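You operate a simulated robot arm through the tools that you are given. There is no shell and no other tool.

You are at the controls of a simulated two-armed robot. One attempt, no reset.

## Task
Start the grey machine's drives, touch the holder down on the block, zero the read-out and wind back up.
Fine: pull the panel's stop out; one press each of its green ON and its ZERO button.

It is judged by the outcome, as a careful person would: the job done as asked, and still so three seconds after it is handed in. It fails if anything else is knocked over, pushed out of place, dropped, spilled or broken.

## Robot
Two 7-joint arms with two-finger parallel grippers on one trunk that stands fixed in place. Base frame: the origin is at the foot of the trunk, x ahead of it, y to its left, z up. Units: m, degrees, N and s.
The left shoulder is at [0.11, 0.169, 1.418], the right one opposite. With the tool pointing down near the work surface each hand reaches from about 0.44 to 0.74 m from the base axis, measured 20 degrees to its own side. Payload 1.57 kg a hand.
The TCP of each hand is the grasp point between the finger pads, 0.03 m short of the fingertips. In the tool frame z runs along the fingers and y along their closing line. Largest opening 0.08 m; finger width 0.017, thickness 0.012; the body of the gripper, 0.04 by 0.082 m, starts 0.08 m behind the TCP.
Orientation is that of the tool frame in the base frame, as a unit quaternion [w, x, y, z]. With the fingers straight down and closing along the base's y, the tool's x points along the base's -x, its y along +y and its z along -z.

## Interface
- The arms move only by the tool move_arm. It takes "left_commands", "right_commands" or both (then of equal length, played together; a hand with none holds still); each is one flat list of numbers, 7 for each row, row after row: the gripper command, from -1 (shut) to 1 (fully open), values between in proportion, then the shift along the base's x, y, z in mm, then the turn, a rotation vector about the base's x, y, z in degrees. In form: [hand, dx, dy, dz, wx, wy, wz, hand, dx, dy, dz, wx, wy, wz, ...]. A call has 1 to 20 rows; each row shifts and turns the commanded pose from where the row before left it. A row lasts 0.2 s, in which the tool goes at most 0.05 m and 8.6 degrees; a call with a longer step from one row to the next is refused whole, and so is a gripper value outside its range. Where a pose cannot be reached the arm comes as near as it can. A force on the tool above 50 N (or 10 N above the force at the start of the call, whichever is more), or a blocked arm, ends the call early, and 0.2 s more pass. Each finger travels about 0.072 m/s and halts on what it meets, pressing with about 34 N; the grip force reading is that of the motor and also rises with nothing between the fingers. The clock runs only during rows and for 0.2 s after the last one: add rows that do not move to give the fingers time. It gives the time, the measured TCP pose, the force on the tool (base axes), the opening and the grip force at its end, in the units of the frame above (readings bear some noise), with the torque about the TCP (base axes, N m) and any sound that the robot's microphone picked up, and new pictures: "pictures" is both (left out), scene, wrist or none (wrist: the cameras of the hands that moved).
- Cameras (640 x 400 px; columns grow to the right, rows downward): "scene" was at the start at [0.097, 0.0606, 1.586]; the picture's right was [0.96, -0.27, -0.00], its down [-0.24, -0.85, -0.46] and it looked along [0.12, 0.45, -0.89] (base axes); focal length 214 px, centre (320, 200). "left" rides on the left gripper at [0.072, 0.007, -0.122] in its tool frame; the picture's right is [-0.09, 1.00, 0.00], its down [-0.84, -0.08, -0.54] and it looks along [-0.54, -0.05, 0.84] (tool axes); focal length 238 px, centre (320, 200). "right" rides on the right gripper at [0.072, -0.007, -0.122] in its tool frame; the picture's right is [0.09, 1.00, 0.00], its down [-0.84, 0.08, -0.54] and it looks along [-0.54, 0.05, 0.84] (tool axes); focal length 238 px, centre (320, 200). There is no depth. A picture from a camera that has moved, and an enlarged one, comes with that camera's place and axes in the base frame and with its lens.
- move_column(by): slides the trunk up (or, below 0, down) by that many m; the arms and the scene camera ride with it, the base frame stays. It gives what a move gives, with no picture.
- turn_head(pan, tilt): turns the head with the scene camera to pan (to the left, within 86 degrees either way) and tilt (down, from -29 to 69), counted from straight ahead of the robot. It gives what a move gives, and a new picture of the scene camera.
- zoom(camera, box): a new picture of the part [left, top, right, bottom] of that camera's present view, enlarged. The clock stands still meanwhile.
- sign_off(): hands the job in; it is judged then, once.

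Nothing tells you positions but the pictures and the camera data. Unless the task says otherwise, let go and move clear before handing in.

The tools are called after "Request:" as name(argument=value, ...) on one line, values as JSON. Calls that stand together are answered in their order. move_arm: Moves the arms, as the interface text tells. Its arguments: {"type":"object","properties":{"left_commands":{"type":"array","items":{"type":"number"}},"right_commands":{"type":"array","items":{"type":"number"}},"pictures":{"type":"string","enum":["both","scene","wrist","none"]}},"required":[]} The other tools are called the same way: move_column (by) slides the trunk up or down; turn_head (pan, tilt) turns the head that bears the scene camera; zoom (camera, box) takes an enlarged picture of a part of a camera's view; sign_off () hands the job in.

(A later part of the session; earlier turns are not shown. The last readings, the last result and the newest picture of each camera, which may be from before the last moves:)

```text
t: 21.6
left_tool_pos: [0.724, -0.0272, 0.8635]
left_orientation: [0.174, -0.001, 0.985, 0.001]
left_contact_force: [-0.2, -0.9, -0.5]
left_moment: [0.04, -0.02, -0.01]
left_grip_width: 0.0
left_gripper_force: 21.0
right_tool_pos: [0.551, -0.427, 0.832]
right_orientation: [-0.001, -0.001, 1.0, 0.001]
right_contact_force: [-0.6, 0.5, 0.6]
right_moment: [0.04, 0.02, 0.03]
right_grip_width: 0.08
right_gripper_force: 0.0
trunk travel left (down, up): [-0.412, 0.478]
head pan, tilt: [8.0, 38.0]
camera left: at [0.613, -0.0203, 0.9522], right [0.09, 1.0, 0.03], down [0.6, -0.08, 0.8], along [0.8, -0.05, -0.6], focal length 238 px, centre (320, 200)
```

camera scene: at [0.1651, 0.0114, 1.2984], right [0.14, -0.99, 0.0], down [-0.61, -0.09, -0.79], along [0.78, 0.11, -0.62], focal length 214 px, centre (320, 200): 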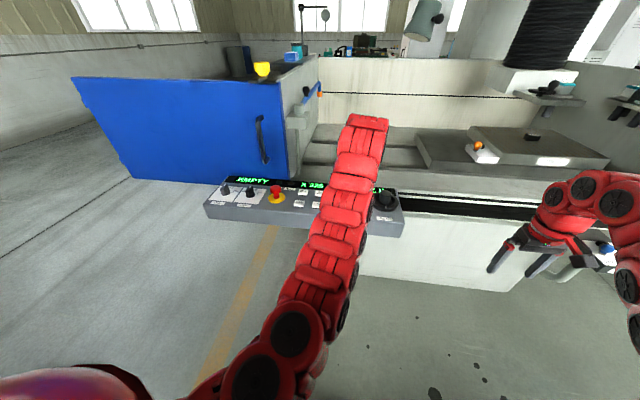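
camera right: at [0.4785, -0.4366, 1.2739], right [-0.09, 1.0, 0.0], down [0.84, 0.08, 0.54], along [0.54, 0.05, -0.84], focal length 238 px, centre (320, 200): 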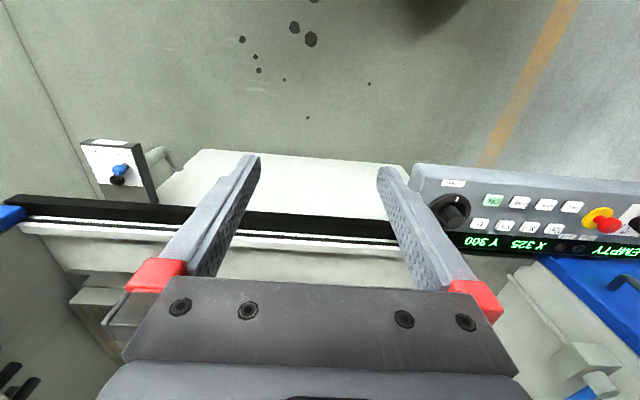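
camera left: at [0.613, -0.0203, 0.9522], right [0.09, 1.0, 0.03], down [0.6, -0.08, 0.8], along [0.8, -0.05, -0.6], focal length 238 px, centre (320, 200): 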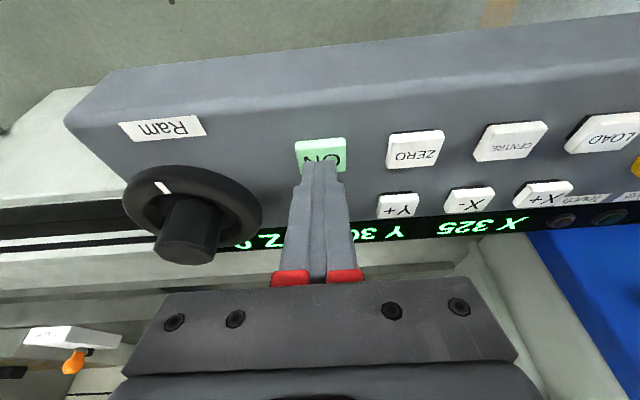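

Request:
move_arm(left_commands=[-1, 0, 0, -1, 0, 0, 0, -1, 0, 0, -1, 0, 0, 0, -1, 0, 0, -1, 0, 0, 0], pictures="wrist")

Request:
zoom(camera="left", box=[220, 80, 420, 230])

```text
t: 22.4
left_tool_pos: [0.7234, -0.026, 0.8608]
left_orientation: [0.175, -0.001, 0.985, 0.001]
left_contact_force: [0.5, -0.2, 1.4]
left_moment: [-0.01, 0.02, -0.02]
left_grip_width: 0.0001
left_gripper_force: 20.9
right_tool_pos: [0.5517, -0.4264, 0.8314]
right_orientation: [-0.001, 0.0, 1.0, 0.0]
right_contact_force: [0.0, 0.1, -0.2]
right_moment: [-0.02, 0.03, -0.01]
right_grip_width: 0.0801
right_gripper_force: 0.0
trunk travel left (down, up): [-0.412, 0.478]
head pan, tilt: [8.0, 38.0]
heard: click
camera left: at [0.613, -0.0206, 0.9498], right [0.09, 1.0, 0.03], down [0.6, -0.08, 0.8], along [0.8, -0.05, -0.6], focal length 238 px, centre (320, 200)
```

left: 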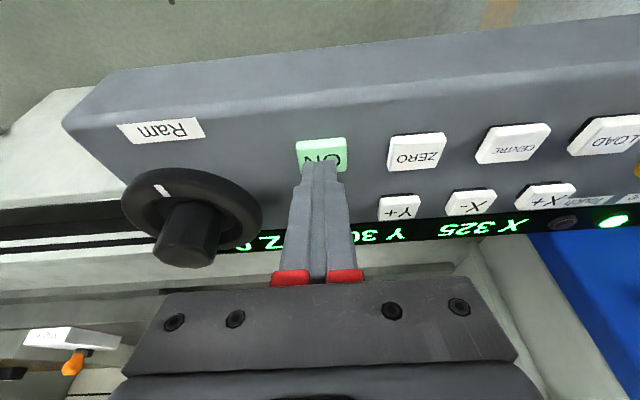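

```text
2.67 times, centred on (320, 155) of left
camera zoom: at [0.613, -0.0206, 0.9498], right [0.09, 1.0, 0.03], down [0.6, -0.08, 0.8], along [0.8, -0.05, -0.6], focal length 636 px, centre (320, 320)
```

zoom: 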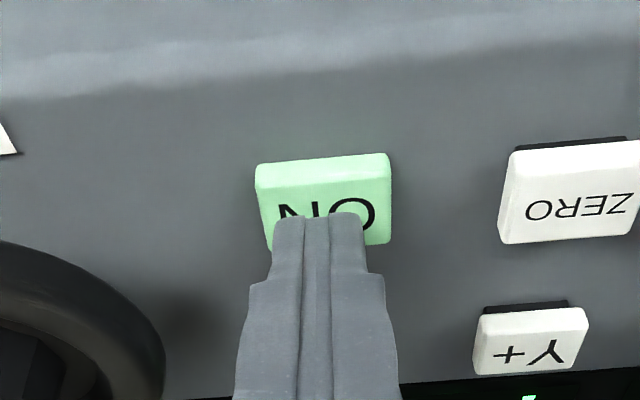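

ON clicked once and the Drive light is lit green. Lifting the left hand off and aside, then raising the trunk so the right hand can reach the Ram knob nearly vertically.

Request:
move_arm(left_commands=[-1, 0, 0, 15, 0, 0, 0, -1, 0, 0, 35, 0, 0, 0, -1, -10, 45, 15, 0, 0, 0, -1, -10, 45, 0, 0, 0, 0, -1, -10, 45, 0, 0, 0, 0, -1, -10, 45, 0, 0, 0, 0, -1, 0, 0, 0, 0, 0, 0], pictures="none")

Request:
move_column(by=0.12)

Request:
turn_head(pan=-8, tilt=40)

Request:
zoom(camera="scene", box=[200, 140, 360, 240])

```text
t: 24.1
left_tool_pos: [0.681, 0.1529, 0.9237]
left_orientation: [0.174, 0.0, 0.985, 0.001]
left_contact_force: [0.0, 1.5, -0.3]
left_moment: [0.02, -0.01, 0.01]
left_grip_width: 0.0001
left_gripper_force: 21.6
right_tool_pos: [0.5514, -0.4277, 0.8315]
right_orientation: [-0.001, 0.0, 1.0, 0.001]
right_contact_force: [0.4, -0.1, -0.5]
right_moment: [-0.02, 0.02, -0.02]
right_grip_width: 0.08
right_gripper_force: 0.1
trunk travel left (down, up): [-0.412, 0.478]
head pan, tilt: [8.0, 38.0]
```

```text
t: 25.6
left_tool_pos: [0.6826, 0.1527, 1.0446]
left_orientation: [0.175, 0.0, 0.985, 0.001]
left_contact_force: [1.0, 0.1, -0.6]
left_moment: [0.02, -0.01, -0.03]
left_grip_width: 0.0001
left_gripper_force: 21.0
right_tool_pos: [0.5514, -0.4277, 0.9513]
right_orientation: [-0.001, 0.0, 1.0, 0.001]
right_contact_force: [-0.7, -0.4, -1.2]
right_moment: [-0.01, -0.03, 0.02]
right_grip_width: 0.08
right_gripper_force: 0.1
trunk travel left (down, up): [-0.532, 0.358]
head pan, tilt: [8.0, 38.0]
```

```text
t: 26.3
left_tool_pos: [0.682, 0.1525, 1.043]
left_orientation: [0.174, 0.0, 0.985, 0.001]
left_contact_force: [-0.8, -0.2, -0.1]
left_moment: [-0.02, 0.02, -0.02]
left_grip_width: 0.0002
left_gripper_force: 21.7
right_tool_pos: [0.5524, -0.4268, 0.9513]
right_orientation: [-0.001, 0.0, 1.0, 0.001]
right_contact_force: [0.4, 0.2, 0.3]
right_moment: [0.0, 0.02, 0.0]
right_grip_width: 0.08
right_gripper_force: 0.0
trunk travel left (down, up): [-0.532, 0.358]
head pan, tilt: [-8.0, 40.0]
camera scene: at [0.1639, -0.0127, 1.4154], right [-0.14, -0.99, 0.0], down [-0.64, 0.09, -0.77], along [0.76, -0.11, -0.64], focal length 214 px, centre (320, 200)
```

scene: 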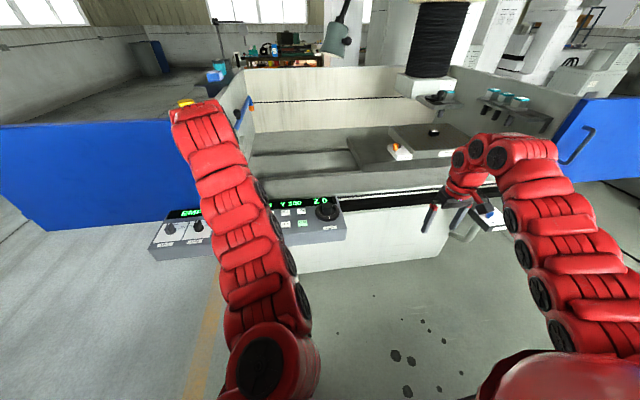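

```text
4.00 times, centred on (280, 190) of scene
camera zoom: at [0.1639, -0.0127, 1.4154], right [-0.14, -0.99, 0.0], down [-0.64, 0.09, -0.77], along [0.76, -0.11, -0.64], focal length 858 px, centre (480, 240)
```

zoom: 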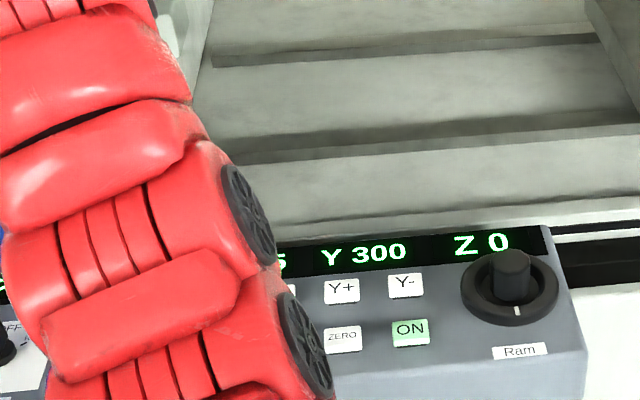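

The Ram knob's hub is ~33 mm wide, centre about (0.750, -0.123), top z≈0.88, on a ring at ~0.85. Bringing the right hand, leaned 8°, toward it for a closer look.

Request:
move_arm(right_commands=[0.5, 18, 37, 10, 0, -1, 0, 0.5, 18, 37, 10, 0, -1, 0, 0.5, 18, 37, 10, 0, -1, 0, 0.5, 18, 38, 5, 0, -1, 0, 0.5, 18, 38, 0, 0, -1, 0, 0.5, 18, 38, 0, 0, -1, 0, 0.5, 18, 38, 0, 0, -1, 0, 0.5, 18, 38, 0, 0, -1, 0, 0.5, 0, 0, 0, 0, 0, 0])

Request:
zoom(camera="right", box=[200, 60, 460, 240])

```text
t: 28.3
left_tool_pos: [0.6827, 0.1518, 1.0443]
left_orientation: [0.175, 0.0, 0.985, 0.002]
left_contact_force: [-0.8, -0.5, -0.2]
left_moment: [0.05, -0.03, -0.03]
left_grip_width: 0.0
left_gripper_force: 21.9
right_tool_pos: [0.7025, -0.1311, 0.973]
right_orientation: [0.069, 0.0, 0.998, 0.001]
right_contact_force: [0.6, -0.5, 0.4]
right_moment: [0.0, 0.0, 0.0]
right_grip_width: 0.06
right_gripper_force: 0.1
right hand out of reach, approached as far as the arm can: row 1, 2, 3
trunk travel left (down, up): [-0.532, 0.358]
head pan, tilt: [-8.0, 40.0]
camera scene: at [0.1636, -0.0138, 1.4154], right [-0.14, -0.99, 0.0], down [-0.64, 0.09, -0.77], along [0.76, -0.11, -0.64], focal length 214 px, centre (320, 200)
camera right: at [0.6152, -0.139, 1.085], right [-0.09, 1.0, -0.01], down [0.75, 0.08, 0.65], along [0.65, 0.05, -0.76], focal length 238 px, centre (320, 200)
```

scene: 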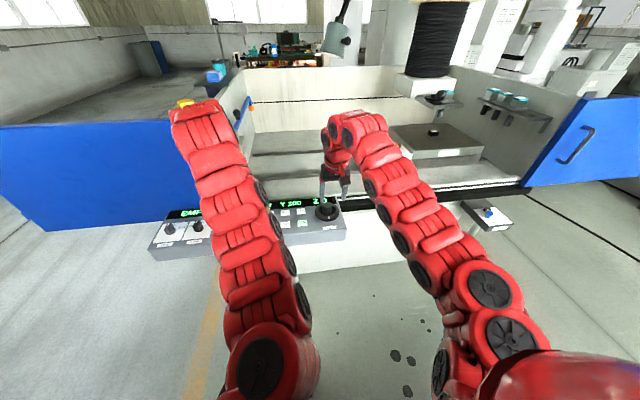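
right: 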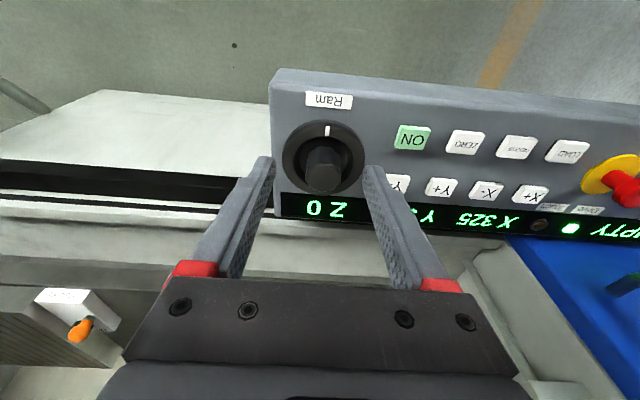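

```text
2.22 times, centred on (330, 150) of right
camera zoom: at [0.6152, -0.139, 1.085], right [-0.09, 1.0, -0.01], down [0.75, 0.08, 0.65], along [0.65, 0.05, -0.76], focal length 530 px, centre (298, 311)
```

zoom: 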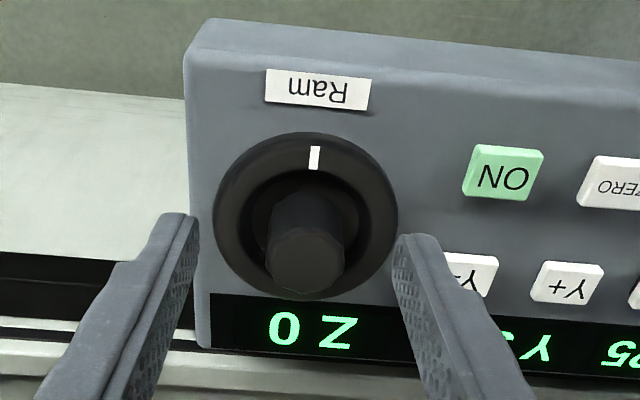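

Hub centre ≈ (0.752, -0.1255), top z≈0.888, ring ≈0.85. Moving above it, then down to TCP z≈0.890.

Request:
move_arm(right_commands=[0.5, 24, 3, -20, 0, 0, 0, 0.5, 24, 2.5, -20, 0, 0, 0, 0.5, 0, 0, 0, 0, 0, 0], pictures="wrist")

Request:
zoom(camera="right", box=[200, 60, 460, 240])

```text
t: 29.1
left_tool_pos: [0.6829, 0.1522, 1.0444]
left_orientation: [0.174, 0.0, 0.985, 0.001]
left_contact_force: [-0.7, 0.1, -0.3]
left_moment: [-0.01, -0.03, -0.02]
left_grip_width: 0.0
left_gripper_force: 21.3
right_tool_pos: [0.7516, -0.1264, 0.9317]
right_orientation: [0.069, -0.001, 0.998, 0.001]
right_contact_force: [-0.8, -0.8, -0.6]
right_moment: [0.0, 0.03, -0.02]
right_grip_width: 0.0601
right_gripper_force: 0.1
trunk travel left (down, up): [-0.532, 0.358]
head pan, tilt: [-8.0, 40.0]
camera right: at [0.6632, -0.1332, 1.0442], right [-0.09, 1.0, -0.01], down [0.75, 0.08, 0.65], along [0.65, 0.05, -0.76], focal length 238 px, centre (320, 200)
```

right: 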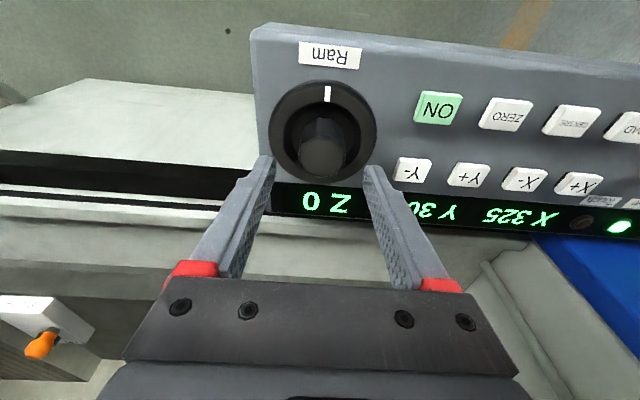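

```text
2.22 times, centred on (330, 150) of right
camera zoom: at [0.6632, -0.1332, 1.0442], right [-0.09, 1.0, -0.01], down [0.75, 0.08, 0.65], along [0.65, 0.05, -0.76], focal length 530 px, centre (298, 311)
```

zoom: 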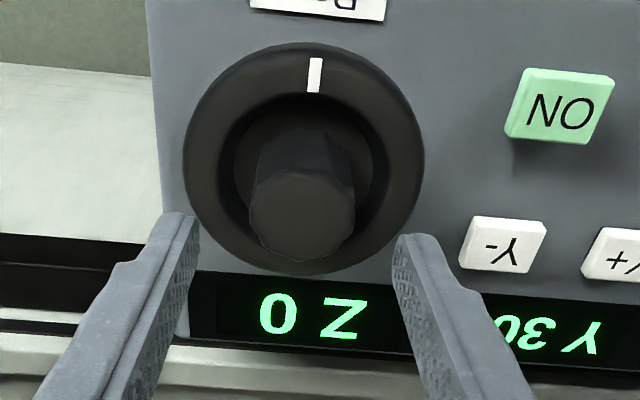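

Request:
move_arm(right_commands=[0.5, 0, 0, -20, 0, 0, 0, 0.5, 0, 0, -15, 0, 0, 0, 0.5, 0, 0, -6, 0, 0, 0, 0.5, 0, 0, 0, 0, 0, 0], pictures="both")

Request:
zoom(camera="right", box=[200, 60, 460, 240])

Request:
zoom(camera="scene", box=[260, 150, 400, 250])

```text
t: 30.1
left_tool_pos: [0.6813, 0.1553, 1.0438]
left_orientation: [0.174, -0.001, 0.985, 0.001]
left_contact_force: [-0.9, 0.0, 0.0]
left_moment: [0.03, 0.01, -0.01]
left_grip_width: 0.0002
left_gripper_force: 21.0
right_tool_pos: [0.7505, -0.1236, 0.8924]
right_orientation: [0.069, 0.0, 0.998, 0.0]
right_contact_force: [0.2, -0.9, 0.0]
right_moment: [0.03, 0.03, -0.01]
right_grip_width: 0.0599
right_gripper_force: 0.0
trunk travel left (down, up): [-0.532, 0.358]
head pan, tilt: [-8.0, 40.0]
camera scene: at [0.1639, -0.0127, 1.4154], right [-0.14, -0.99, 0.0], down [-0.64, 0.09, -0.77], along [0.76, -0.11, -0.64], focal length 214 px, centre (320, 200)
camera right: at [0.6625, -0.1319, 1.0033], right [-0.09, 1.0, -0.01], down [0.75, 0.08, 0.65], along [0.65, 0.05, -0.76], focal length 238 px, centre (320, 200)
```

scene: 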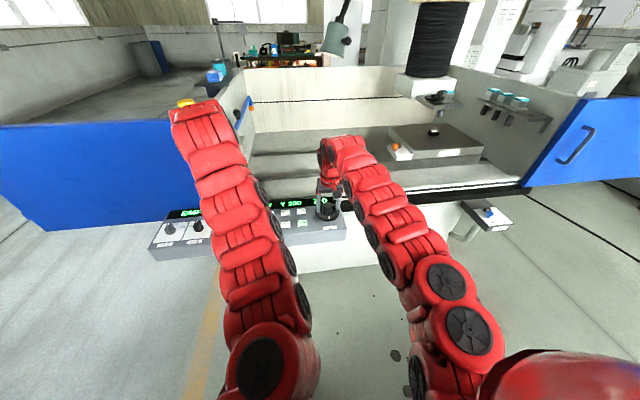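
right: 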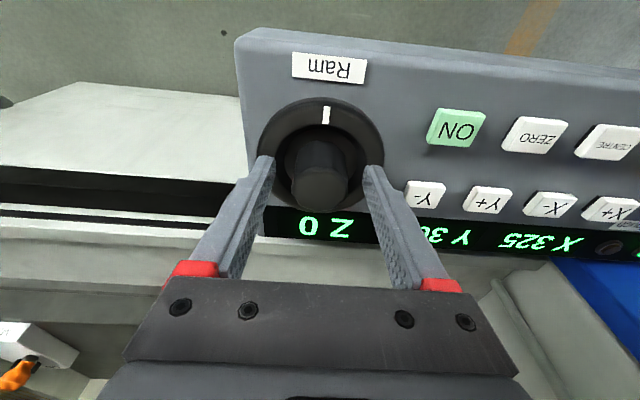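

```text
2.22 times, centred on (330, 150) of right
camera zoom: at [0.6625, -0.1319, 1.0033], right [-0.09, 1.0, -0.01], down [0.75, 0.08, 0.65], along [0.65, 0.05, -0.76], focal length 530 px, centre (298, 311)
```

zoom: 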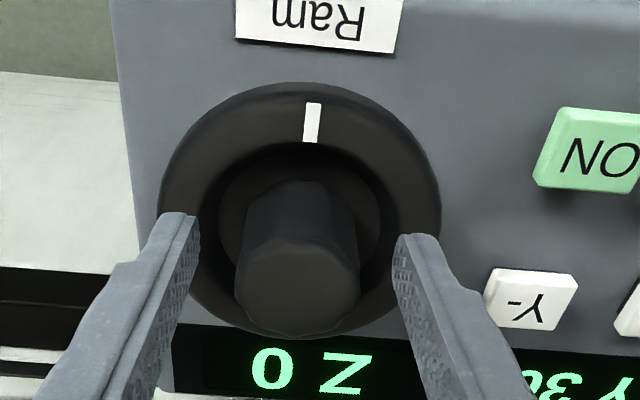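

```text
4.00 times, centred on (330, 200) of scene
camera zoom: at [0.1639, -0.0127, 1.4154], right [-0.14, -0.99, 0.0], down [-0.64, 0.09, -0.77], along [0.76, -0.11, -0.64], focal length 858 px, centre (280, 200)
```

zoom: 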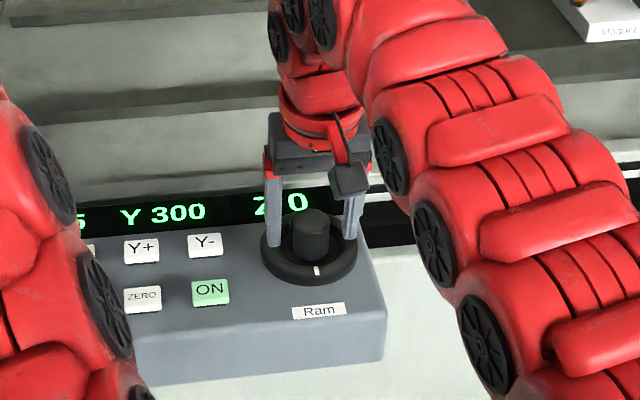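

The hub sits between the fingers (centre ≈0.755, -0.125; top ≈0.882). Slight adjust, then close on it.

Request:
move_arm(right_commands=[0.5, 2, -1, -4, 0, 0, 0, -1, 0, 0, 0, 0, 0, 0, -1, 0, 0, 0, 0, 0, 0, -1, 0, 0, 0, 0, 0, 0], pictures="wrist")

Request:
zoom(camera="right", box=[200, 60, 460, 240])

```text
t: 31.1
left_tool_pos: [0.6816, 0.1544, 1.044]
left_orientation: [0.175, 0.0, 0.985, 0.0]
left_contact_force: [0.0, 0.5, 0.2]
left_moment: [-0.01, -0.03, 0.01]
left_grip_width: 0.0
left_gripper_force: 21.2
right_tool_pos: [0.7524, -0.1242, 0.8873]
right_orientation: [0.069, -0.001, 0.998, 0.0]
right_contact_force: [0.5, 4.1, 0.6]
right_moment: [0.1, -0.14, 0.04]
right_grip_width: 0.0371
right_gripper_force: 42.8
trunk travel left (down, up): [-0.532, 0.358]
head pan, tilt: [-8.0, 40.0]
camera right: at [0.6646, -0.1313, 0.999], right [-0.09, 1.0, -0.01], down [0.75, 0.08, 0.65], along [0.65, 0.05, -0.76], focal length 238 px, centre (320, 200)
```

right: 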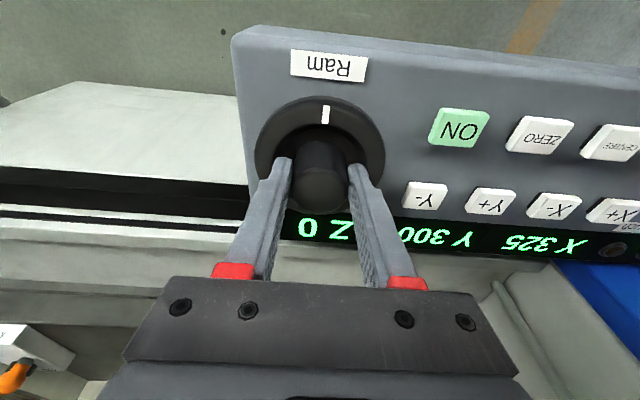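

```text
2.22 times, centred on (330, 150) of right
camera zoom: at [0.6646, -0.1313, 0.999], right [-0.09, 1.0, -0.01], down [0.75, 0.08, 0.65], along [0.65, 0.05, -0.76], focal length 530 px, centre (298, 311)
```

zoom: 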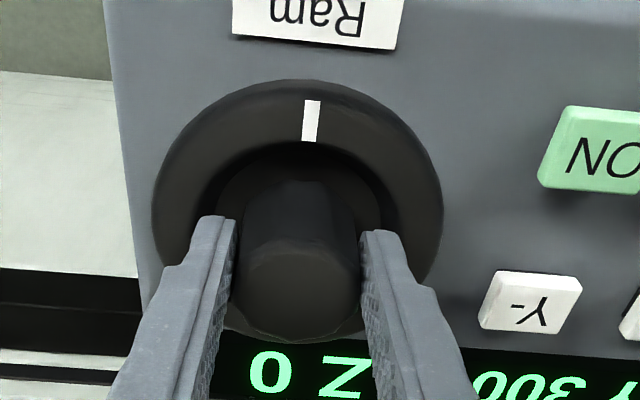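

Gripped firmly. A small test turn clockwise (from above) to learn which way drives the ram.

Request:
move_arm(right_commands=[-1, 0, 0, 0, 0, 0, -6, -1, 0, 0, 0, 0, 0, -6, -1, 0, 0, 0, 0, 0, 0], pictures="both")

Request:
zoom(camera="right", box=[200, 60, 460, 240])

Request:
zoom(camera="scene", box=[260, 150, 400, 250])

```text
t: 31.9
left_tool_pos: [0.681, 0.156, 1.0426]
left_orientation: [0.175, 0.0, 0.985, 0.0]
left_contact_force: [-0.9, -0.9, 0.0]
left_moment: [0.01, 0.0, 0.01]
left_grip_width: 0.0001
left_gripper_force: 21.2
right_tool_pos: [0.7525, -0.1217, 0.8877]
right_orientation: [0.068, 0.103, 0.992, -0.007]
right_contact_force: [-0.7, 13.5, -1.2]
right_moment: [0.79, 0.22, 0.09]
right_grip_width: 0.0371
right_gripper_force: 42.8
trunk travel left (down, up): [-0.532, 0.358]
head pan, tilt: [-8.0, 40.0]
camera scene: at [0.1642, -0.0108, 1.4154], right [-0.14, -0.99, 0.0], down [-0.64, 0.09, -0.77], along [0.76, -0.11, -0.64], focal length 214 px, centre (320, 200)
camera right: at [0.6655, -0.1114, 0.9991], right [0.12, 0.99, -0.01], down [0.75, -0.08, 0.65], along [0.65, -0.08, -0.76], focal length 238 px, centre (320, 200)
```

scene: 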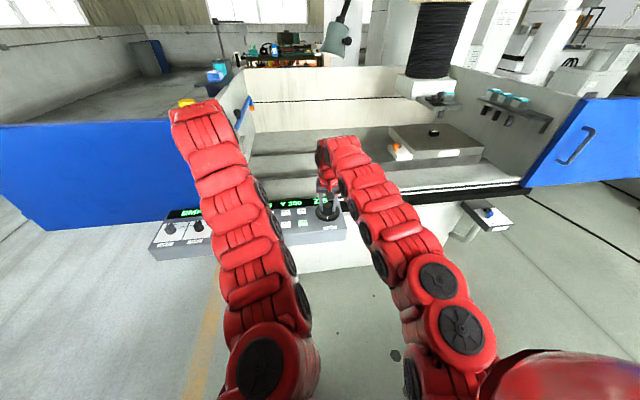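
right: 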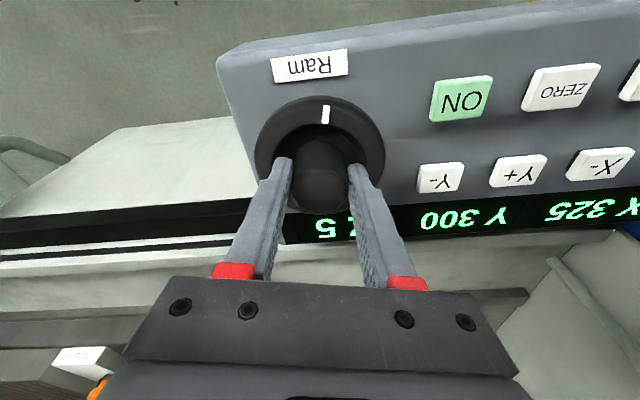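

```text
2.22 times, centred on (330, 150) of right
camera zoom: at [0.6655, -0.1114, 0.9991], right [0.12, 0.99, -0.01], down [0.75, -0.08, 0.65], along [0.65, -0.08, -0.76], focal length 530 px, centre (298, 311)
```

zoom: 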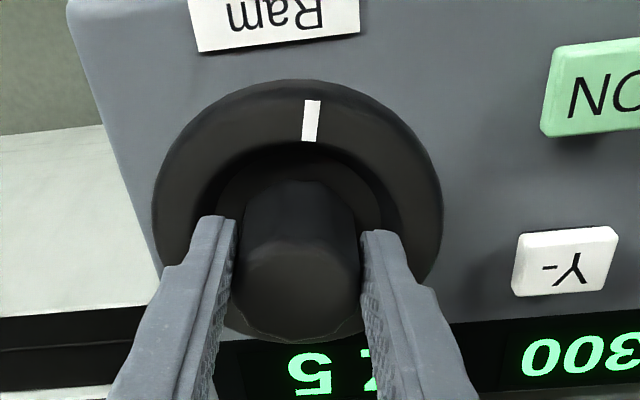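

```text
4.00 times, centred on (330, 200) of scene
camera zoom: at [0.1642, -0.0108, 1.4154], right [-0.14, -0.99, 0.0], down [-0.64, 0.09, -0.77], along [0.76, -0.11, -0.64], focal length 858 px, centre (280, 200)
```

zoom: 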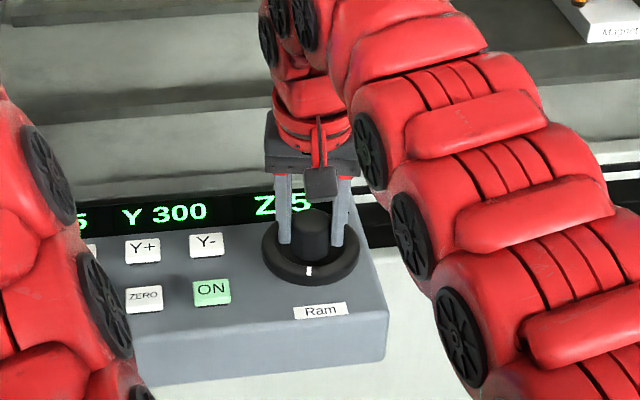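

The knob turned and Z went 0→5. Now checking which way the ram moved.

Request:
zoom(camera="scene", box=[380, 60, 500, 160])

Request:
zoom(camera="scene", box=[310, 180, 350, 205])

```text
4.00 times, centred on (440, 110) of scene
camera zoom: at [0.1642, -0.0108, 1.4154], right [-0.14, -0.99, 0.0], down [-0.64, 0.09, -0.77], along [0.76, -0.11, -0.64], focal length 858 px, centre (-160, 560)
```

zoom: 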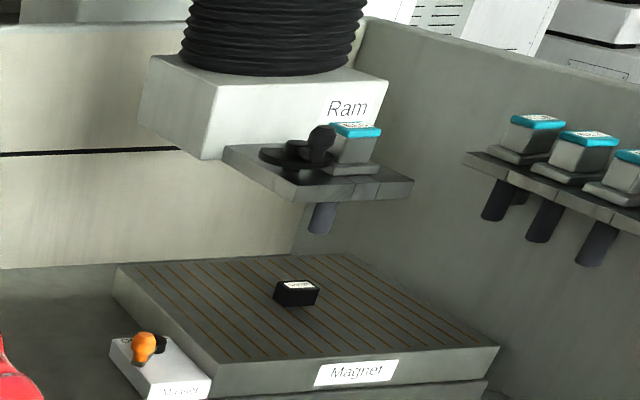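

```text
16.00 times, centred on (330, 192) of scene
camera zoom: at [0.1642, -0.0108, 1.4154], right [-0.14, -0.99, 0.0], down [-0.64, 0.09, -0.77], along [0.76, -0.11, -0.64], focal length 3432 px, centre (160, 320)
```

zoom: 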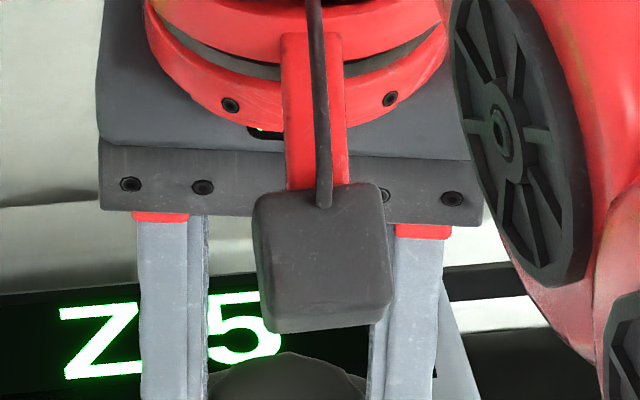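

Turning a further 24° the same way (with a small +y correction to relieve side load), to compare the ram height.

Request:
move_arm(right_commands=[-1, 0, 3, 0, 0, 0, -6, -1, 0, 0, 0, 0, 0, -6, -1, 0, 0, 0, 0, 0, -6, -1, 0, 0, 0, 0, 0, -6, -1, 0, 0, 0, 0, 0, 0], pictures="wrist")

Request:
zoom(camera="scene", box=[380, 60, 500, 160])

Request:
zoom(camera="scene", box=[290, 180, 370, 230])

```text
t: 33.1
left_tool_pos: [0.6823, 0.1542, 1.042]
left_orientation: [0.174, -0.001, 0.985, 0.0]
left_contact_force: [-0.8, -0.2, -1.3]
left_moment: [-0.01, -0.01, 0.01]
left_grip_width: 0.0
left_gripper_force: 21.1
right_tool_pos: [0.753, -0.1198, 0.8879]
right_orientation: [0.065, 0.308, 0.949, -0.02]
right_contact_force: [5.9, 13.5, -3.0]
right_moment: [0.78, 0.13, 0.16]
right_grip_width: 0.0367
right_gripper_force: 42.9
trunk travel left (down, up): [-0.532, 0.358]
head pan, tilt: [-8.0, 40.0]
camera right: at [0.6787, -0.0738, 0.999], right [0.51, 0.86, -0.01], down [0.66, -0.38, 0.65], along [0.56, -0.34, -0.76], focal length 238 px, centre (320, 200)
```

right: 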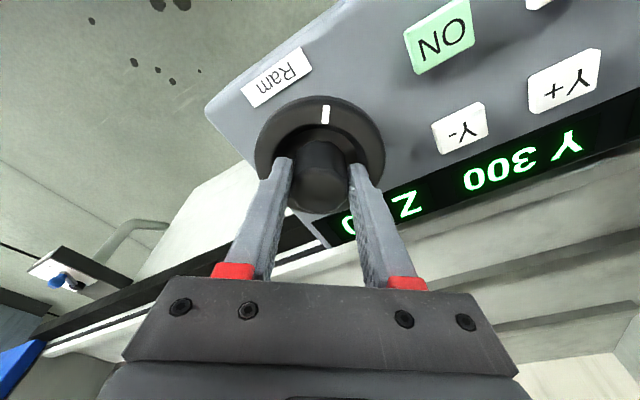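

```text
4.00 times, centred on (440, 110) of scene
camera zoom: at [0.1654, -0.0107, 1.4153], right [-0.14, -0.99, 0.0], down [-0.64, 0.09, -0.77], along [0.76, -0.11, -0.64], focal length 858 px, centre (-160, 560)
```

zoom: 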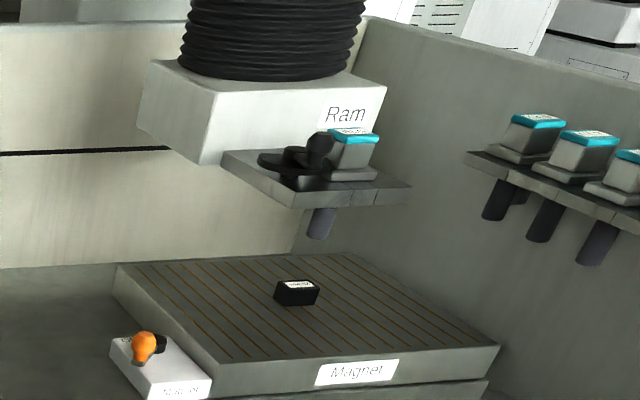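

```text
8.00 times, centred on (330, 205) of scene
camera zoom: at [0.1654, -0.0107, 1.4153], right [-0.14, -0.99, 0.0], down [-0.64, 0.09, -0.77], along [0.76, -0.11, -0.64], focal length 1716 px, centre (240, 160)
```

zoom: 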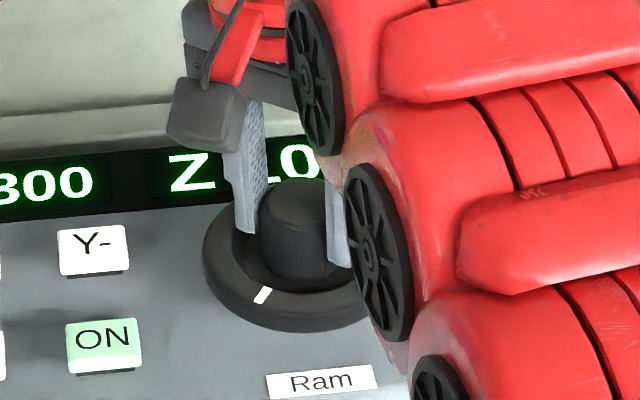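

Clockwise lowers the ram (holder dropped ~8 mm; gap to the block now roughly 65–70 mm, ~0.3 mm/deg). I'll continue this stroke, then regrip.

Request:
move_arm(right_commands=[-1, 1, 3, 0, 0, 0, -6, -1, 0, 0, 0, 0, 0, -6, -1, 0, 0, 0, 0, 0, -6, -1, 0, 0, 0, 0, 0, -6, -1, 0, 0, 0, 0, 0, 0], pictures="wrist")

Request:
zoom(camera="scene", box=[380, 60, 500, 160])

Request:
zoom(camera="scene", box=[290, 180, 370, 230])

```text
t: 33.7
left_tool_pos: [0.6852, 0.1516, 1.0415]
left_orientation: [0.173, 0.001, 0.985, 0.001]
left_contact_force: [0.4, -0.6, 0.7]
left_moment: [0.0, -0.01, 0.01]
left_grip_width: 0.0001
left_gripper_force: 21.2
right_tool_pos: [0.7542, -0.119, 0.8867]
right_orientation: [0.07, 0.379, 0.923, -0.014]
right_contact_force: [19.1, 7.5, -13.6]
right_moment: [-0.63, -0.67, 0.16]
right_grip_width: 0.0373
right_gripper_force: 43.9
right hand out of reach, approached as far as the arm can: row 1, 2
trunk travel left (down, up): [-0.532, 0.358]
head pan, tilt: [-8.0, 40.0]
stopped in row 2 (right hand): the force on the tool passed its limit at 64 N (the readings are from after the stop); the commanded pose is now the measured one
camera right: at [0.6842, -0.0642, 0.9986], right [0.63, 0.77, 0.02], down [0.58, -0.49, 0.66], along [0.51, -0.41, -0.76], focal length 238 px, centre (320, 200)
```

right: 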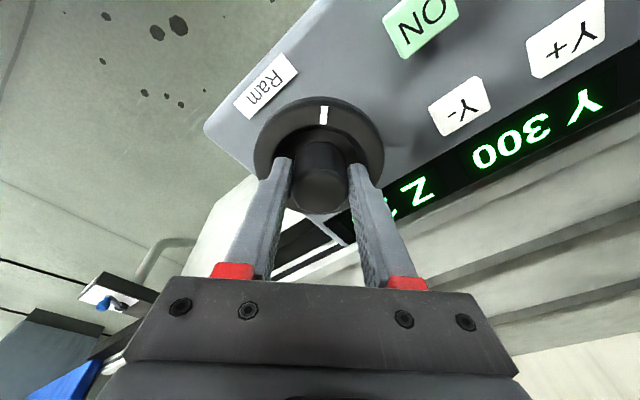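

```text
4.00 times, centred on (440, 110) of scene
camera zoom: at [0.1686, -0.0141, 1.4145], right [-0.14, -0.99, 0.0], down [-0.64, 0.09, -0.76], along [0.76, -0.11, -0.65], focal length 858 px, centre (-160, 560)
```

zoom: 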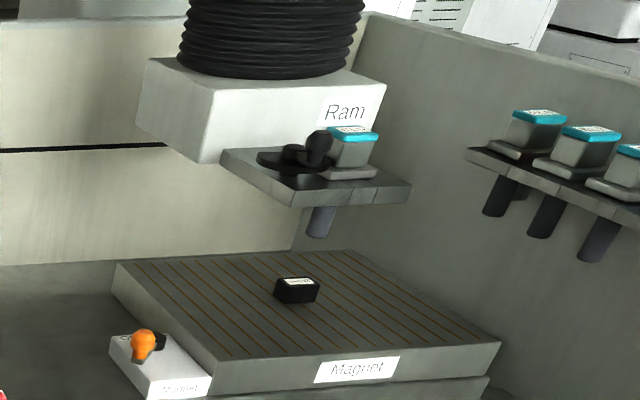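

```text
8.00 times, centred on (330, 205) of scene
camera zoom: at [0.1686, -0.0141, 1.4145], right [-0.14, -0.99, 0.0], down [-0.64, 0.09, -0.76], along [0.76, -0.11, -0.65], focal length 1716 px, centre (240, 160)
```

zoom: 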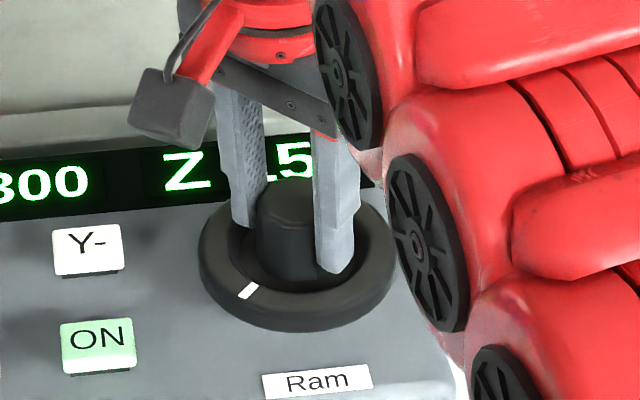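

Right arm hit its reach limit at −45° (Z≈15 by now). I'll release, lift, swing the wrist back, and raise the trunk 5 cm for a better turning range.

Request:
move_arm(right_commands=[0.6, 0, 0, 0, 0, 0, 0, 0.6, 0, 0, 0, 0, 0, 0, 0.6, 0, 0, 15, 0, 0, 0, 0.6, 0, 0, 20, 0, 0, 5, 0.6, 0, 0, 0, 0, 0, 8, 0.6, 0, 0, 0, 0, 0, 8, 0.6, 0, 0, 0, 0, 0, 8, 0.6, 0, 0, 0, 0, 0, 8, 0.6, 0, 0, 0, 0, 0, 7.5, 0.6, 0, 0, 0, 0, 2, 0, 0.6, 0, 0, 0, 0, 0, 0], pictures="wrist")

Request:
zoom(camera="scene", box=[290, 180, 370, 230])

```text
t: 36.1
left_tool_pos: [0.682, 0.1514, 1.0444]
left_orientation: [0.174, 0.0, 0.985, 0.001]
left_contact_force: [0.3, 0.7, 0.6]
left_moment: [0.0, 0.03, 0.01]
left_grip_width: 0.0
left_gripper_force: 21.5
right_tool_pos: [0.7485, -0.1202, 0.9253]
right_orientation: [0.052, 0.004, 0.999, 0.014]
right_contact_force: [0.0, -0.4, 0.0]
right_moment: [-0.01, 0.0, 0.02]
right_grip_width: 0.064
right_gripper_force: 0.1
trunk travel left (down, up): [-0.532, 0.358]
head pan, tilt: [-8.0, 40.0]
camera right: at [0.6649, -0.1299, 1.0396], right [-0.09, 1.0, 0.02], down [0.78, 0.06, 0.63], along [0.63, 0.07, -0.78], focal length 238 px, centre (320, 200)
```

right: 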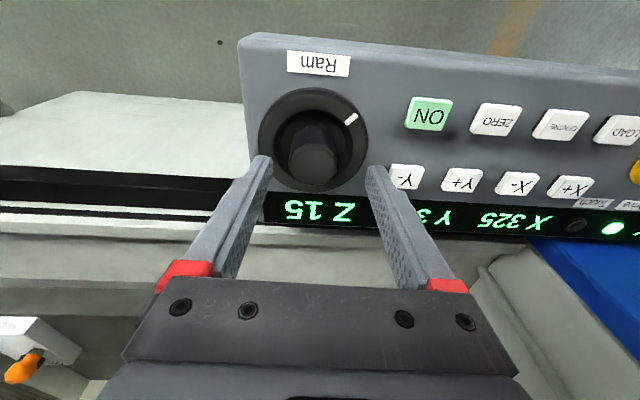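

```text
8.00 times, centred on (330, 205) of scene
camera zoom: at [0.1641, -0.0139, 1.4154], right [-0.14, -0.99, 0.0], down [-0.64, 0.09, -0.77], along [0.76, -0.11, -0.64], focal length 1716 px, centre (240, 160)
```

zoom: 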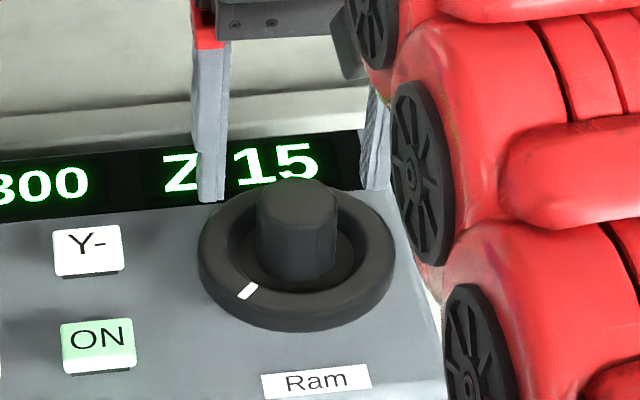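

Z reads 15 and the knob holds position. Raising the trunk 5 cm, straightening the hand, and rotating +60° about its own axis for the next stroke.

Request:
move_column(by=0.05)

Request:
move_arm(right_commands=[0.6, 1, -4, 0, -1.6, 0, 0.5, 0.6, 0, 0, 0, -0.78, 0, 7.46, 0.6, 0, 0, 0, -0.78, 0, 7.46, 0.6, 0, 0, 0, -0.78, 0, 7.46, 0.6, 0, 0, 0, -0.78, 0, 7.46, 0.6, 0, 0, 0, -0.78, 0, 7.46, 0.6, 0, 0, 0, -0.78, 0, 7.46, 0.6, 0, 0, 0, -0.78, 0, 7.46, 0.6, 0, 0, 0, -0.78, 0, 7.46, 0.6, 0, 0, 0, 0, 0, 0], pictures="wrist")

```text
t: 37.0
left_tool_pos: [0.6826, 0.153, 1.0931]
left_orientation: [0.174, 0.0, 0.985, 0.001]
left_contact_force: [0.1, 0.0, 0.3]
left_moment: [0.0, 0.01, 0.02]
left_grip_width: 0.0
left_gripper_force: 21.6
right_tool_pos: [0.7489, -0.1201, 0.9753]
right_orientation: [0.053, 0.004, 0.999, 0.012]
right_contact_force: [0.3, -1.7, 0.3]
right_moment: [0.01, 0.01, 0.01]
right_grip_width: 0.064
right_gripper_force: 0.2
trunk travel left (down, up): [-0.582, 0.308]
head pan, tilt: [-8.0, 40.0]
```

```text
t: 39.2
left_tool_pos: [0.6827, 0.1528, 1.0939]
left_orientation: [0.176, 0.0, 0.984, 0.0]
left_contact_force: [0.1, 0.2, -0.3]
left_moment: [-0.01, -0.01, -0.04]
left_grip_width: 0.0
left_gripper_force: 20.7
right_tool_pos: [0.7471, -0.123, 0.9752]
right_orientation: [0.047, -0.501, 0.864, -0.027]
right_contact_force: [0.7, -0.2, -0.4]
right_moment: [-0.01, 0.01, 0.0]
right_grip_width: 0.0641
right_gripper_force: 0.1
right hand out of reach, approached as far as the arm can: row 2
trunk travel left (down, up): [-0.582, 0.308]
head pan, tilt: [-8.0, 40.0]
camera right: at [0.7047, -0.1896, 1.0936], right [-0.91, 0.41, -0.1], down [0.29, 0.76, 0.58], along [0.31, 0.49, -0.81], focal length 238 px, centre (320, 200)
```

right: 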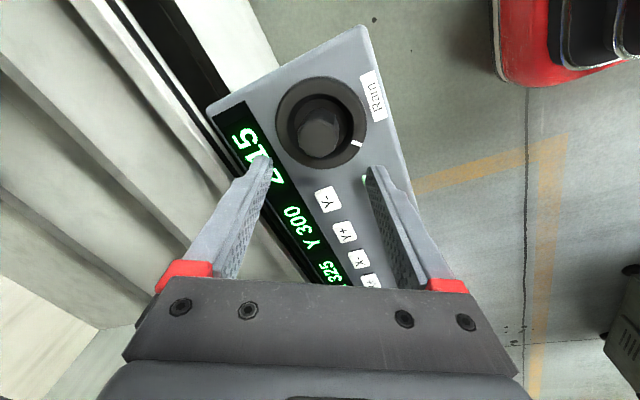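

Request:
move_arm(right_commands=[0.6, 0, 0, -30, 0, 0, 0, 0.6, 0, 0, -30, 0, 0, 0, 0.6, 0, 0, -20, 0, 0, 0, 0.6, 0, 0, -7, 0, 0, 0, 0.6, 0, 0, 0, 0, 0, 0], pictures="wrist")

Request:
zoom(camera="right", box=[200, 60, 460, 240])

```text
t: 40.4
left_tool_pos: [0.6823, 0.1537, 1.0935]
left_orientation: [0.174, 0.001, 0.985, 0.001]
left_contact_force: [1.0, 0.5, 0.0]
left_moment: [0.03, 0.01, -0.02]
left_grip_width: 0.0001
left_gripper_force: 21.5
right_tool_pos: [0.7471, -0.1223, 0.8906]
right_orientation: [0.047, -0.5, 0.864, -0.026]
right_contact_force: [0.4, -0.1, 0.0]
right_moment: [0.0, -0.03, -0.01]
right_grip_width: 0.0638
right_gripper_force: 0.1
trunk travel left (down, up): [-0.582, 0.308]
head pan, tilt: [-8.0, 40.0]
camera right: at [0.7043, -0.1888, 1.0082], right [-0.9, 0.42, -0.1], down [0.29, 0.76, 0.58], along [0.31, 0.49, -0.81], focal length 238 px, centre (320, 200)
```

right: 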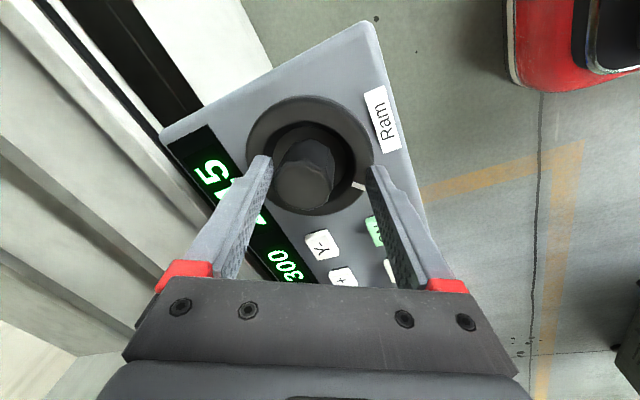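

```text
2.22 times, centred on (330, 150) of right
camera zoom: at [0.7043, -0.1888, 1.0082], right [-0.9, 0.42, -0.1], down [0.29, 0.76, 0.58], along [0.31, 0.49, -0.81], focal length 530 px, centre (298, 311)
```

zoom: 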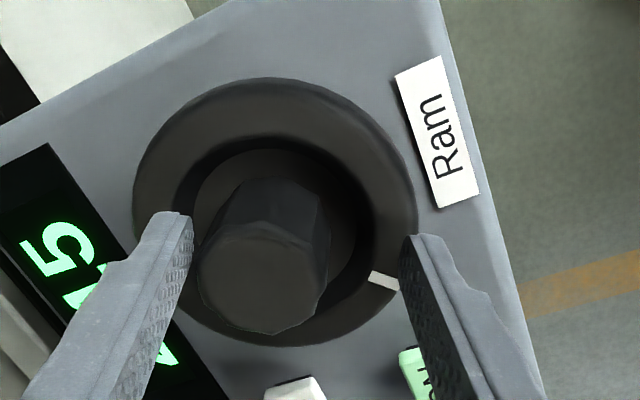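

The hub is ~8 mm off toward +x of the finger midline. Shifting, then closing.

Request:
move_arm(right_commands=[0.6, 7.5, -3, -3, 0, 0, 0, 0.6, 0, 0, 0, 0, 0, 0], pictures="wrist")

Request:
zoom(camera="right", box=[200, 60, 460, 240])

```text
t: 41.0
left_tool_pos: [0.6804, 0.1529, 1.0943]
left_orientation: [0.175, 0.0, 0.984, 0.001]
left_contact_force: [0.7, -0.2, 0.2]
left_moment: [0.01, 0.02, -0.02]
left_grip_width: 0.0001
left_gripper_force: 21.1
right_tool_pos: [0.7531, -0.1252, 0.8875]
right_orientation: [0.046, -0.5, 0.864, -0.027]
right_contact_force: [-2.9, -0.5, 9.8]
right_moment: [0.09, 0.43, 0.05]
right_grip_width: 0.0662
right_gripper_force: 1.3
trunk travel left (down, up): [-0.582, 0.308]
head pan, tilt: [-8.0, 40.0]
camera right: at [0.7099, -0.192, 1.0063], right [-0.9, 0.42, -0.1], down [0.29, 0.76, 0.58], along [0.31, 0.49, -0.81], focal length 238 px, centre (320, 200)
```

right: 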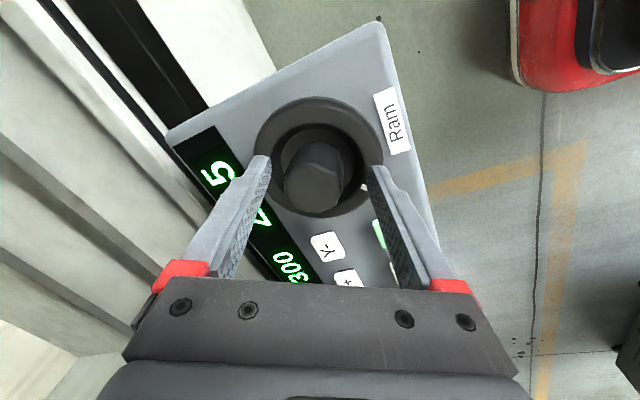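

```text
2.22 times, centred on (330, 150) of right
camera zoom: at [0.7099, -0.192, 1.0063], right [-0.9, 0.42, -0.1], down [0.29, 0.76, 0.58], along [0.31, 0.49, -0.81], focal length 530 px, centre (298, 311)
```

zoom: 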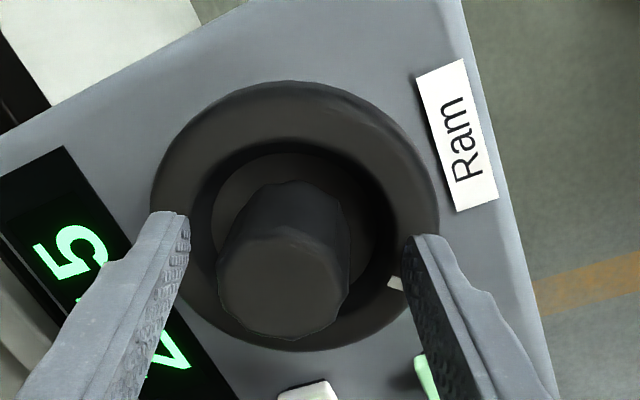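

A fingertip is brushing the ring; raising 5 mm before closing.

Request:
move_arm(right_commands=[0.6, 1, 0, 5, 0, 0, 0, 0.6, 1, 0, 0, 0, 0, 0, 0.6, 0, 0, 0, 0, 0, 0], pictures="none")

Request:
move_arm(right_commands=[-1, 0, 0, 0, 0, 0, 0, -1, 0, 0, 0, 0, 0, 0, -1, 0, 0, 0, 0, 0, 0], pictures="wrist")

Request:
zoom(camera="right", box=[200, 60, 460, 240])

```text
t: 41.8
left_tool_pos: [0.6824, 0.1532, 1.0933]
left_orientation: [0.174, 0.0, 0.985, 0.002]
left_contact_force: [0.1, 0.2, -0.4]
left_moment: [-0.03, -0.05, -0.01]
left_grip_width: 0.0001
left_gripper_force: 21.8
right_tool_pos: [0.7562, -0.1259, 0.8902]
right_orientation: [0.046, -0.5, 0.864, -0.027]
right_contact_force: [0.2, -0.3, -0.5]
right_moment: [-0.01, -0.02, 0.03]
right_grip_width: 0.064
right_gripper_force: 0.0
trunk travel left (down, up): [-0.582, 0.308]
head pan, tilt: [-8.0, 40.0]
```

```text
t: 42.6
left_tool_pos: [0.6822, 0.1537, 1.0929]
left_orientation: [0.174, 0.0, 0.985, 0.001]
left_contact_force: [1.0, -0.7, -0.4]
left_moment: [0.0, -0.03, -0.01]
left_grip_width: 0.0
left_gripper_force: 20.7
right_tool_pos: [0.7557, -0.1257, 0.8917]
right_orientation: [0.046, -0.5, 0.864, -0.026]
right_contact_force: [2.3, -0.6, 2.9]
right_moment: [0.2, 0.49, 0.0]
right_grip_width: 0.0384
right_gripper_force: 44.4
trunk travel left (down, up): [-0.582, 0.308]
head pan, tilt: [-8.0, 40.0]
camera right: at [0.7132, -0.1924, 1.0096], right [-0.9, 0.42, -0.1], down [0.29, 0.76, 0.58], along [0.31, 0.49, -0.81], focal length 238 px, centre (320, 200)
```

right: 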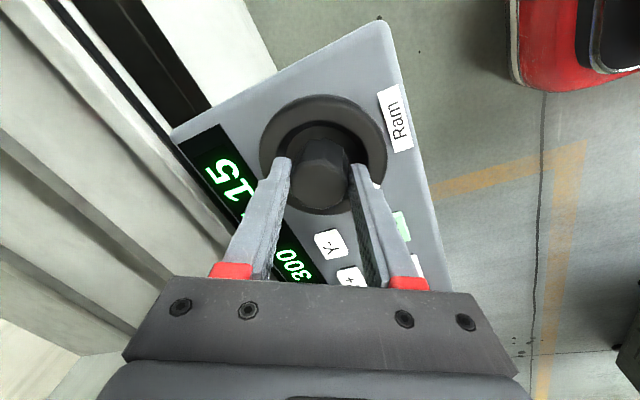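

```text
2.22 times, centred on (330, 150) of right
camera zoom: at [0.7132, -0.1924, 1.0096], right [-0.9, 0.42, -0.1], down [0.29, 0.76, 0.58], along [0.31, 0.49, -0.81], focal length 530 px, centre (298, 311)
```

zoom: 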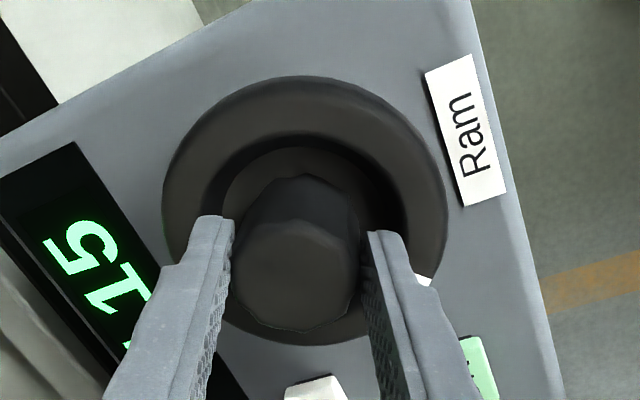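

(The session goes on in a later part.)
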